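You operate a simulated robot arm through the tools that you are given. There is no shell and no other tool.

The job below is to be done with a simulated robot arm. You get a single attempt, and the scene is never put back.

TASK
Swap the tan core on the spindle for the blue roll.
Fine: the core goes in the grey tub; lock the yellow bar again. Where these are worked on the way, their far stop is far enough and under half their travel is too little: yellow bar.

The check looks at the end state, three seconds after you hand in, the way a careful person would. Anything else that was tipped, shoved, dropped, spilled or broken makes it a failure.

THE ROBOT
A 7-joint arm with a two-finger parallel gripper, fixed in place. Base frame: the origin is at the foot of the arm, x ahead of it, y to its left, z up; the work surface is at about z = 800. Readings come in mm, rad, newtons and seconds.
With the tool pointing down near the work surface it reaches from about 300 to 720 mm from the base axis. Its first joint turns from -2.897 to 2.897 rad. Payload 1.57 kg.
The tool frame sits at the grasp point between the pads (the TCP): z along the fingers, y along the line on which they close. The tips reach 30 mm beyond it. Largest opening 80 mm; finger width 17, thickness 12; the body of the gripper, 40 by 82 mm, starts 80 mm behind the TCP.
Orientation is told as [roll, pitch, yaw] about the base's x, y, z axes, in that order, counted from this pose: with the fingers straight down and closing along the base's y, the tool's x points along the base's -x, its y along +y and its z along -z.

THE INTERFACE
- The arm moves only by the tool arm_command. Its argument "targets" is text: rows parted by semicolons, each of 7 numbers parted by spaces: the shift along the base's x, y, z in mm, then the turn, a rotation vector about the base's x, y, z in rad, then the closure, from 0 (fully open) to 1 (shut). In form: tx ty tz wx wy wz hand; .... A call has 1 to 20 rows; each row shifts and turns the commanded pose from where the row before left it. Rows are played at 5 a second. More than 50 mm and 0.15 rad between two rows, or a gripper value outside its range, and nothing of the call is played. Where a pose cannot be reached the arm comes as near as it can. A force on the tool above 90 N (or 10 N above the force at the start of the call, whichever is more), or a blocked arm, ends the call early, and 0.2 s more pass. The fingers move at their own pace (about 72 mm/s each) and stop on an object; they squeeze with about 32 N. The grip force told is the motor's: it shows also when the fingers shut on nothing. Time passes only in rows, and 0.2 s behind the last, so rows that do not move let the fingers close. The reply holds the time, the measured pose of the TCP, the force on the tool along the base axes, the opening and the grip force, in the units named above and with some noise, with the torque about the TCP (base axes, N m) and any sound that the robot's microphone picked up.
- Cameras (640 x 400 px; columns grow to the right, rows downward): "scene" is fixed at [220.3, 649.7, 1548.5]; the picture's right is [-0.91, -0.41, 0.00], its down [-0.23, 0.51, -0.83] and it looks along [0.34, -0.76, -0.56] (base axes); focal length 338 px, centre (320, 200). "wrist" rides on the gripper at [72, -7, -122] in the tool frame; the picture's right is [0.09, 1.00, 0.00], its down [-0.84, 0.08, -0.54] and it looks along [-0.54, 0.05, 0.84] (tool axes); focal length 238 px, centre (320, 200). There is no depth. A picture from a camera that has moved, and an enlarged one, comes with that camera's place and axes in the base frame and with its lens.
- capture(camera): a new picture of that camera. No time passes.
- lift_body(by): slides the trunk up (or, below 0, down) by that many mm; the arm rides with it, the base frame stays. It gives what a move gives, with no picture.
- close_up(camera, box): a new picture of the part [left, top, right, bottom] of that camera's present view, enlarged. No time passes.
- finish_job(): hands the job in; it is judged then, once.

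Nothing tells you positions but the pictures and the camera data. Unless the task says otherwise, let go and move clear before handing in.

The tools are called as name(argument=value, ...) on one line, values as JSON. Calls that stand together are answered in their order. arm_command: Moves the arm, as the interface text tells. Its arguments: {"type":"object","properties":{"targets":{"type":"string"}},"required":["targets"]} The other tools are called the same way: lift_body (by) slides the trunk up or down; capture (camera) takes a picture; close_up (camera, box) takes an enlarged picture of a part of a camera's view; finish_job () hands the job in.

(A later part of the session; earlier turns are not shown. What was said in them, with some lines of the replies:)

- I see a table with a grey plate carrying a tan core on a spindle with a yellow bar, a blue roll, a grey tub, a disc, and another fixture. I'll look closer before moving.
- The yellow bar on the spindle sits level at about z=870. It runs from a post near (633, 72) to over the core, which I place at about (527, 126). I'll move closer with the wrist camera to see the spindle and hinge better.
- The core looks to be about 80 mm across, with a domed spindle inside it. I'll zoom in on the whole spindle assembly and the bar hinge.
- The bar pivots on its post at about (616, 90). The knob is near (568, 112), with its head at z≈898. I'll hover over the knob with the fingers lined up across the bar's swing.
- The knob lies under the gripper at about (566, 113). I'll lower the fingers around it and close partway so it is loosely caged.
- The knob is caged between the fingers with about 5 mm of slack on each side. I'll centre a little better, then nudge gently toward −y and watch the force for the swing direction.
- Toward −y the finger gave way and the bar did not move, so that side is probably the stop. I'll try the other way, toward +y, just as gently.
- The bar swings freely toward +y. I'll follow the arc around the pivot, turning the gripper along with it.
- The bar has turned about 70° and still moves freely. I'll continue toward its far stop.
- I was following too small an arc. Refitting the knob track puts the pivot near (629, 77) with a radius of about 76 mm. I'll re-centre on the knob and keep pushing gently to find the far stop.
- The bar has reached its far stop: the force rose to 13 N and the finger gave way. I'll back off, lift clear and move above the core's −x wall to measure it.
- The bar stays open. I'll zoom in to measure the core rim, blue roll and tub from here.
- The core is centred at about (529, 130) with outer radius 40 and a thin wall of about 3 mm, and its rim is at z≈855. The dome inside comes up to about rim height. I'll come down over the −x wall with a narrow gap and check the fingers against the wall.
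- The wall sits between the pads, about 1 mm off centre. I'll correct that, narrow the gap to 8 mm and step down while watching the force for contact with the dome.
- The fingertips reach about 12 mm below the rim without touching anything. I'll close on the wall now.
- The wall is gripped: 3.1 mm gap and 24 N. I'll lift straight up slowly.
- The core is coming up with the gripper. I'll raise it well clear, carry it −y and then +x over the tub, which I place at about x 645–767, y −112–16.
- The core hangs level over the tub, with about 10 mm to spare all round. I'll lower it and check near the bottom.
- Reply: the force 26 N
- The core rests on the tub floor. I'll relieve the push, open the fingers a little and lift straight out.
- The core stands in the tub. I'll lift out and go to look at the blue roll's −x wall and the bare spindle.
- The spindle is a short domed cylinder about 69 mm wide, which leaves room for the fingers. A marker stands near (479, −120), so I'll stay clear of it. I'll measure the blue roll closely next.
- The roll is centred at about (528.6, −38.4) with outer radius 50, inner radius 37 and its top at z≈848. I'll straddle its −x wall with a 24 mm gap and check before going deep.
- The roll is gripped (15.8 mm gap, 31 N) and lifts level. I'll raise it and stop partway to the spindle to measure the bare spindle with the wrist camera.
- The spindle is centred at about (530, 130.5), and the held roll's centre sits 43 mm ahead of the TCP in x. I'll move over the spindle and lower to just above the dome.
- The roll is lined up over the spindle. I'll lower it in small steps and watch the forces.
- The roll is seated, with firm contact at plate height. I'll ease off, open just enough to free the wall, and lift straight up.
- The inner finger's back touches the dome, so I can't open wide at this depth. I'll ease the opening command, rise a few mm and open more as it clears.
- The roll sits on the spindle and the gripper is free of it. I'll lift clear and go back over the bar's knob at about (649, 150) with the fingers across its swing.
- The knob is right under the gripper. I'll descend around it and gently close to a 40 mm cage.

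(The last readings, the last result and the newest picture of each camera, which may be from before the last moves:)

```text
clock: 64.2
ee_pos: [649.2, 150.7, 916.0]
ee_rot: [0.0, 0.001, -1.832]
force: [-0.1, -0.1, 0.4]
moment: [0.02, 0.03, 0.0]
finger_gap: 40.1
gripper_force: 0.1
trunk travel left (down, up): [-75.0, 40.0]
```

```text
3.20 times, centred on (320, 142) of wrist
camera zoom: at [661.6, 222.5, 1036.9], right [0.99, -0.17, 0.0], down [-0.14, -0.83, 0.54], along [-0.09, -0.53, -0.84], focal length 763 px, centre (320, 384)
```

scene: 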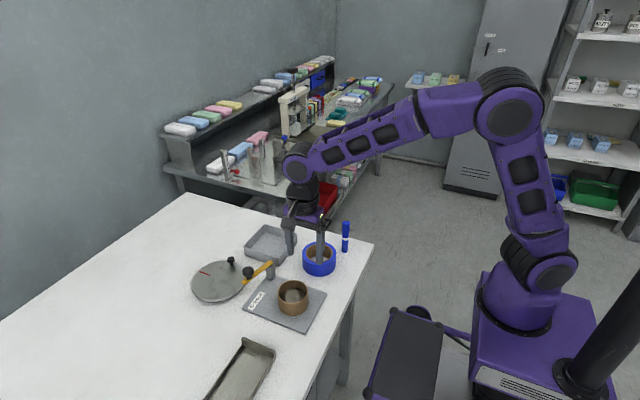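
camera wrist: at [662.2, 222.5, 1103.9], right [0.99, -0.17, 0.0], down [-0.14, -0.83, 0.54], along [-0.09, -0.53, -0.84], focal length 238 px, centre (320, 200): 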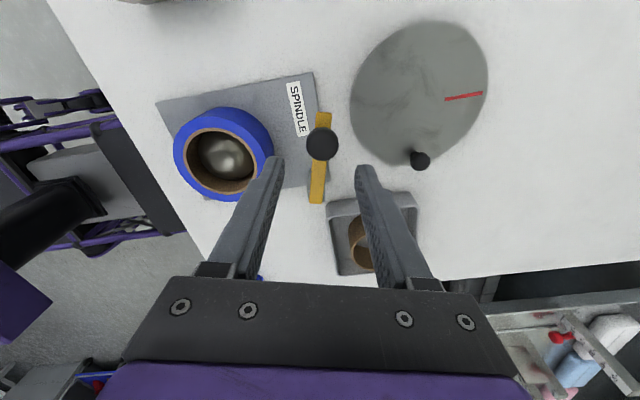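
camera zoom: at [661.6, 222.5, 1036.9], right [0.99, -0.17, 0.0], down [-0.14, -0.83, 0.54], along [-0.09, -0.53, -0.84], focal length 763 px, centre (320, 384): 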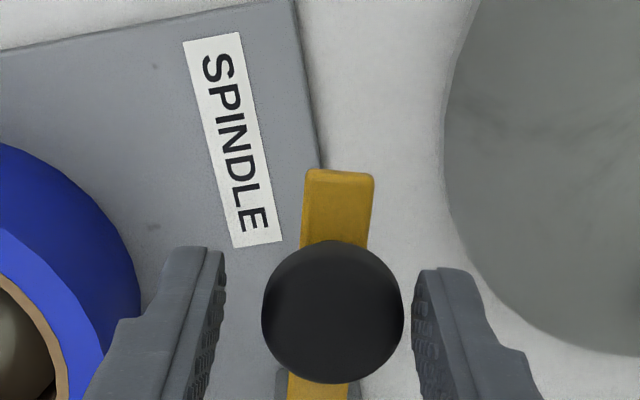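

I'll push the knob back along its arc toward the spindle, following the refined pivot.

arm_command(targets="-5.6 1.4 0 0 0 0.04 0.5; -5.6 1.4 0 0 0 0.045 0.5; -8.1 0.45 0 0 0 0.105 0.5; -8.1 -0.35 0 0 0 0.105 0.5; -7.95 -1.25 0 0 0 0.105 0.5; 0 0 0 0 0 0 0.5")

close_up(camera="wrist", box=[220, 80, 420, 205])

close_up(camera="scene", box=[220, 220, 330, 320])

```text
clock: 65.6
ee_pos: [614.1, 151.9, 916.8]
ee_rot: [-0.002, -0.001, -1.432]
force: [0.7, 0.0, 0.3]
moment: [-0.02, 0.0, 0.05]
finger_gap: 40.0
gripper_force: 0.1
trunk travel left (down, up): [-75.0, 40.0]
```

```text
3.20 times, centred on (320, 142) of wrist
camera zoom: at [597.3, 222.8, 1037.6], right [0.97, 0.23, 0.0], down [0.19, -0.82, 0.54], along [0.12, -0.53, -0.84], focal length 763 px, centre (320, 384)
```

zoom: 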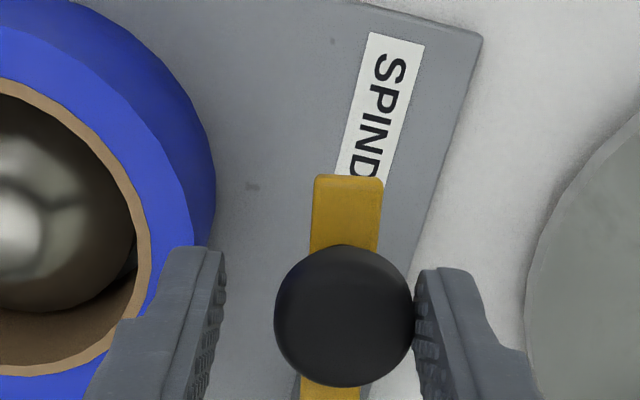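

```text
4.00 times, centred on (275, 270) of scene
camera zoom: at [220.3, 649.7, 1548.5], right [-0.91, -0.41, 0.0], down [-0.23, 0.51, -0.83], along [0.34, -0.76, -0.56], focal length 1353 px, centre (500, -80)
```

zoom: 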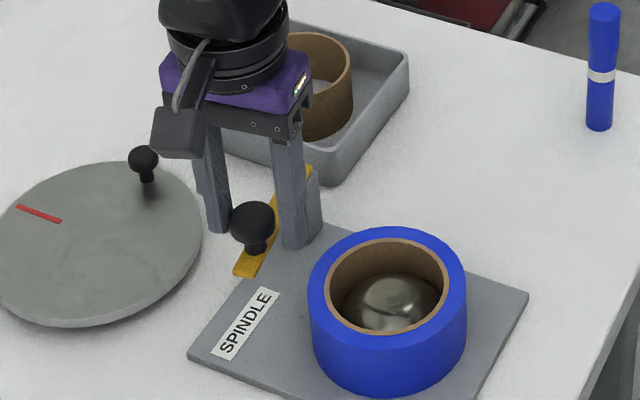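

arm_command(targets="-7.8 -2.05 0 0 0 0.105 0.5; -7.55 -2.8 0 0 0 0.105 0.5; -7.3 -3.7 0 0 0 0.105 0.5; -6.7 -4.3 0 0 0 0.105 0.5; -6.3 -5.1 0 0 0 0.105 0.5; 0 0 0 0 0 0 0.5")

close_up(camera="wrist", box=[220, 80, 420, 205])

close_up(camera="scene", box=[220, 220, 330, 320])

```text
clock: 67.0
ee_pos: [580.1, 134.9, 915.8]
ee_rot: [-0.001, 0.001, -0.906]
force: [0.5, 0.0, 0.0]
moment: [0.0, 0.0, -0.01]
finger_gap: 40.0
gripper_force: 0.0
trunk travel left (down, up): [-75.0, 40.0]
```

```text
3.20 times, centred on (320, 142) of wrist
camera zoom: at [529.6, 187.3, 1037.3], right [0.73, 0.69, 0.0], down [0.58, -0.61, 0.54], along [0.37, -0.39, -0.84], focal length 763 px, centre (320, 384)
```

zoom: 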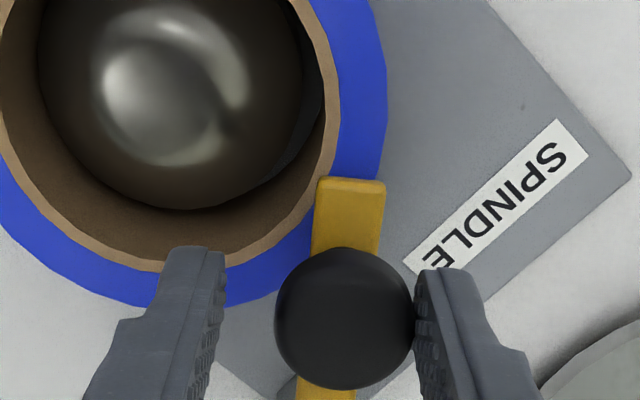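

```text
4.00 times, centred on (275, 270) of scene
camera zoom: at [220.3, 649.7, 1548.5], right [-0.91, -0.41, 0.0], down [-0.23, 0.51, -0.83], along [0.34, -0.76, -0.56], focal length 1353 px, centre (500, -80)
```

zoom: 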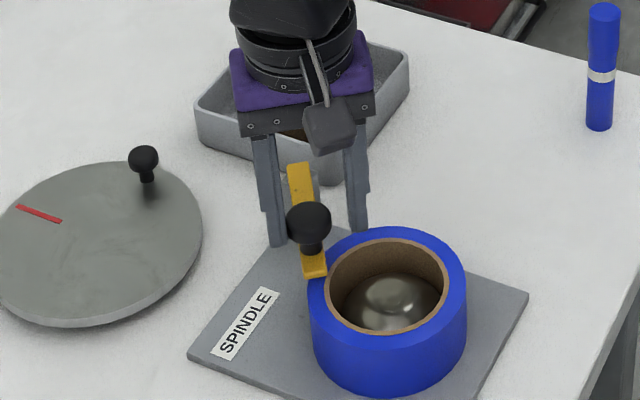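

The bar is swinging over the roll with clearance. I'll continue to the closed stop, slowing down at the end.

arm_command(targets="-5.8 -5.7 0 0 0 0.105 0.5; -5.1 -6.2 0 0 0 0.105 0.5; -4.4 -6.7 0 0 0 0.105 0.5; 0 0 0 0 0 0 0.5")

arm_command(targets="-1.9 -3.6 0 0 0 0.05 0.5; -1.8 -3.6 0 0 0 0.05 0.5; 0 0 0 0 0 0 0.5")

close_up(camera="wrist", box=[220, 80, 420, 205])

close_up(camera="scene", box=[250, 230, 340, 320])

```text
clock: 68.0
ee_pos: [562.9, 115.4, 916.1]
ee_rot: [0.001, 0.0, -0.591]
force: [0.0, -0.4, 0.3]
moment: [-0.01, 0.01, -0.01]
finger_gap: 40.2
gripper_force: 0.0
trunk travel left (down, up): [-75.0, 40.0]
```

```text
clock: 68.8
ee_pos: [559.4, 108.6, 916.1]
ee_rot: [-0.001, 0.0, -0.492]
force: [1.8, 1.3, 0.4]
moment: [0.05, -0.03, -0.02]
finger_gap: 41.9
gripper_force: 0.8
trunk travel left (down, up): [-75.0, 40.0]
```

```text
3.20 times, centred on (320, 142) of wrist
camera zoom: at [493.7, 137.1, 1037.5], right [0.39, 0.92, 0.0], down [0.77, -0.33, 0.54], along [0.5, -0.21, -0.84], focal length 763 px, centre (320, 384)
```

zoom: 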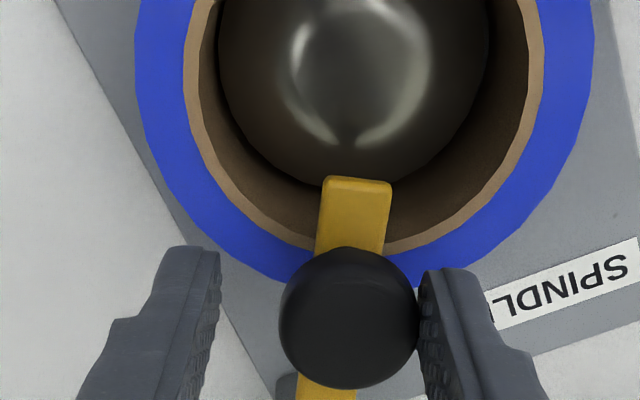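

```text
4.44 times, centred on (295, 275) of scene
camera zoom: at [220.3, 649.7, 1548.5], right [-0.91, -0.41, 0.0], down [-0.23, 0.51, -0.83], along [0.34, -0.76, -0.56], focal length 1503 px, centre (431, -133)
```

zoom: 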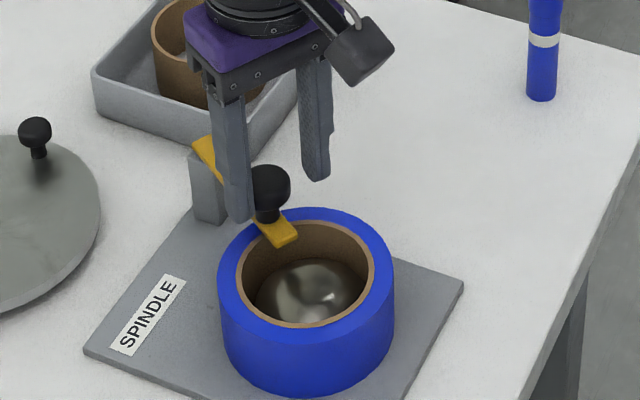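

The reading matches the original closed position, with the finger just starting to give. One more small push will confirm the stop.

arm_command(targets="-1.4 -2.7 0 0 0 0 0.5; 0 0 0 0 0 0 0.5; 0 0 0 0 0 0 0.5")

arm_command(targets="-1.4 -2.7 0 0 0 0 0.5; 0 0 0 0 0 0 0.5; 0 0 0 0 0 0 0.5")

close_up(camera="wrist", box=[220, 80, 420, 205])

```text
clock: 69.6
ee_pos: [558.4, 106.4, 916.5]
ee_rot: [0.001, 0.001, -0.493]
force: [4.5, 5.4, -1.6]
moment: [0.05, -0.1, 0.0]
finger_gap: 46.4
gripper_force: 3.6
trunk travel left (down, up): [-75.0, 40.0]
```

```text
clock: 70.4
ee_pos: [557.8, 104.2, 916.3]
ee_rot: [0.0, 0.001, -0.492]
force: [5.3, 11.4, -1.1]
moment: [0.22, -0.12, -0.01]
finger_gap: 51.0
gripper_force: 6.1
trunk travel left (down, up): [-75.0, 40.0]
```

```text
3.20 times, centred on (320, 142) of wrist
camera zoom: at [490.9, 132.8, 1037.7], right [0.39, 0.92, 0.0], down [0.77, -0.33, 0.54], along [0.5, -0.21, -0.84], focal length 763 px, centre (320, 384)
```

zoom: 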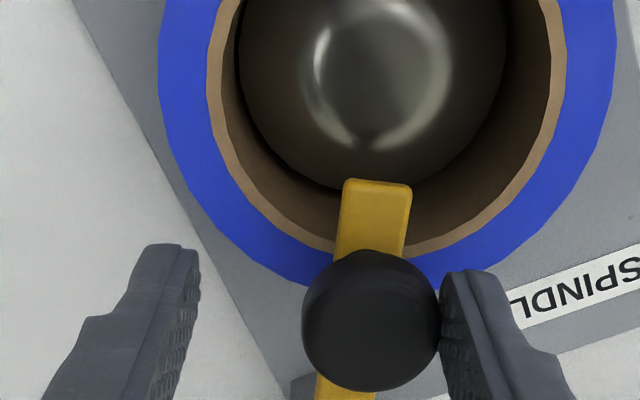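

The closed stop is confirmed. I'll centre the fingers off the knob, lift straight up and retreat clear.

arm_command(targets="1.5 2.8 0 0 0 0 0.5; 1.5 2.8 0 0 0 0 0.5; 1.2 2.3 0 0 0 0 0.5; 0 0 0 0 0 0 0.45; 0 0 0 0 0 0 0.45; 0 0 15 0 0 0 0.45; 0 0 30 0 0 0 0.45; 0 0 35 0 0 0 0.45; 0 0 35 0 0 0 0.45; -20 -25 30 0 0 0.1 0.4; -20 -25 30 0 0 0.1 0.4; -20 -25 30 0 0 0.1 0.4; -20 -25 20 0 0 0.1 0.4; 0 0 0 0 0 0 0.4")

capture(camera="wrist")

capture(camera="scene")

close_up(camera="scene", box=[180, 210, 360, 330])

close_up(camera="scene", box=[255, 250, 325, 320])

```text
clock: 73.4
ee_pos: [480.3, 10.8, 1142.0]
ee_rot: [0.001, -0.002, -0.09]
force: [-0.8, -0.5, 0.2]
moment: [-0.02, -0.01, 0.01]
finger_gap: 48.0
gripper_force: 0.1
trunk travel left (down, up): [-75.0, 40.0]
```

```text
taken
camera wrist: at [408.8, 11.5, 1262.1], right [0.0, 1.0, 0.0], down [0.84, 0.0, 0.54], along [0.54, 0.0, -0.84], focal length 238 px, centre (320, 200)
```

wrist: 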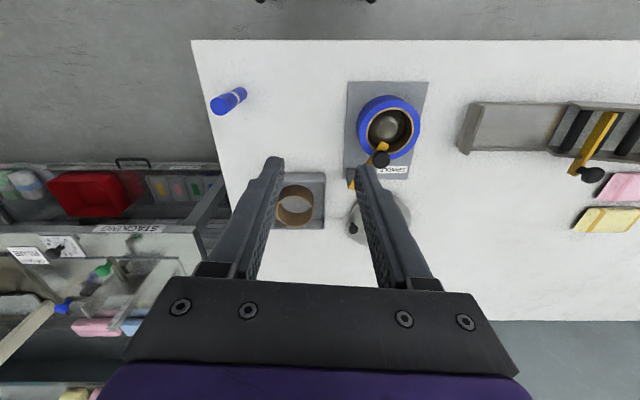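

```text
taken
```

scene: 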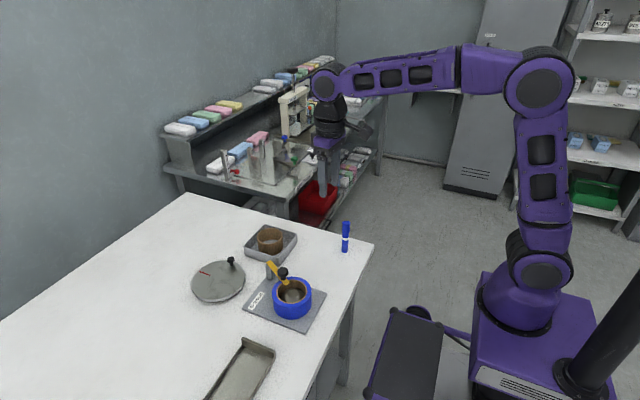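

```text
3.33 times, centred on (270, 270) of scene
camera zoom: at [220.3, 649.7, 1548.5], right [-0.91, -0.41, 0.0], down [-0.23, 0.51, -0.83], along [0.34, -0.76, -0.56], focal length 1127 px, centre (487, -33)
```

zoom: 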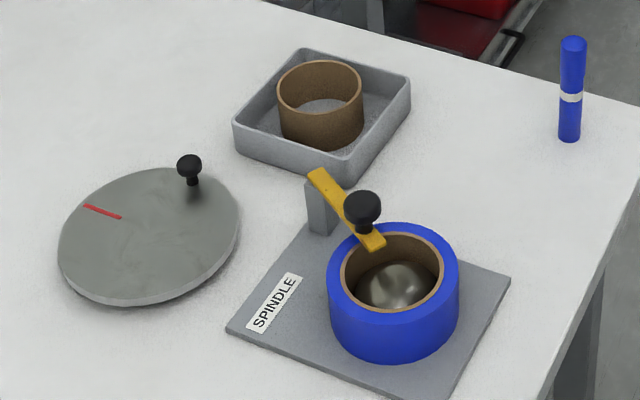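

```text
5.71 times, centred on (290, 285) of scene
camera zoom: at [220.3, 649.7, 1548.5], right [-0.91, -0.41, 0.0], down [-0.23, 0.51, -0.83], along [0.34, -0.76, -0.56], focal length 1932 px, centre (491, -286)
```

zoom: 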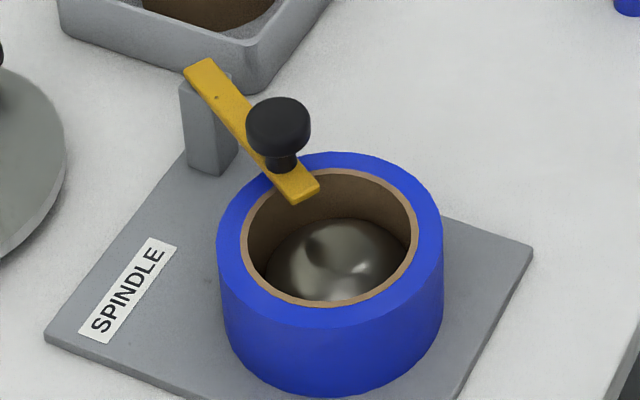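

The pictures show the blue roll seated on the spindle and the yellow bar back in its original closed position. The tan core is standing in the grey tub, nothing else has moved, and the arm is clear. I'm handing the job in.

finish_job()

```text
The job is handed in.
```

The swap is done and handed in, but I don't have the check's result yet.

- **Blue roll:** it sits on the spindle at the same rim height the tan core had. It is about 3 mm to one side of where the core was, within the spindle's clearance.
- **Tan core:** it stands upright in the grey tub.
- **Yellow bar:** I swung it to its far stop to open it, then back to its closed stop. In the pictures it matches its original locked position.
- **Everything else:** the plate, disc, marker, tub and the other fixture look unmoved. The gripper let go and moved clear before I handed in.
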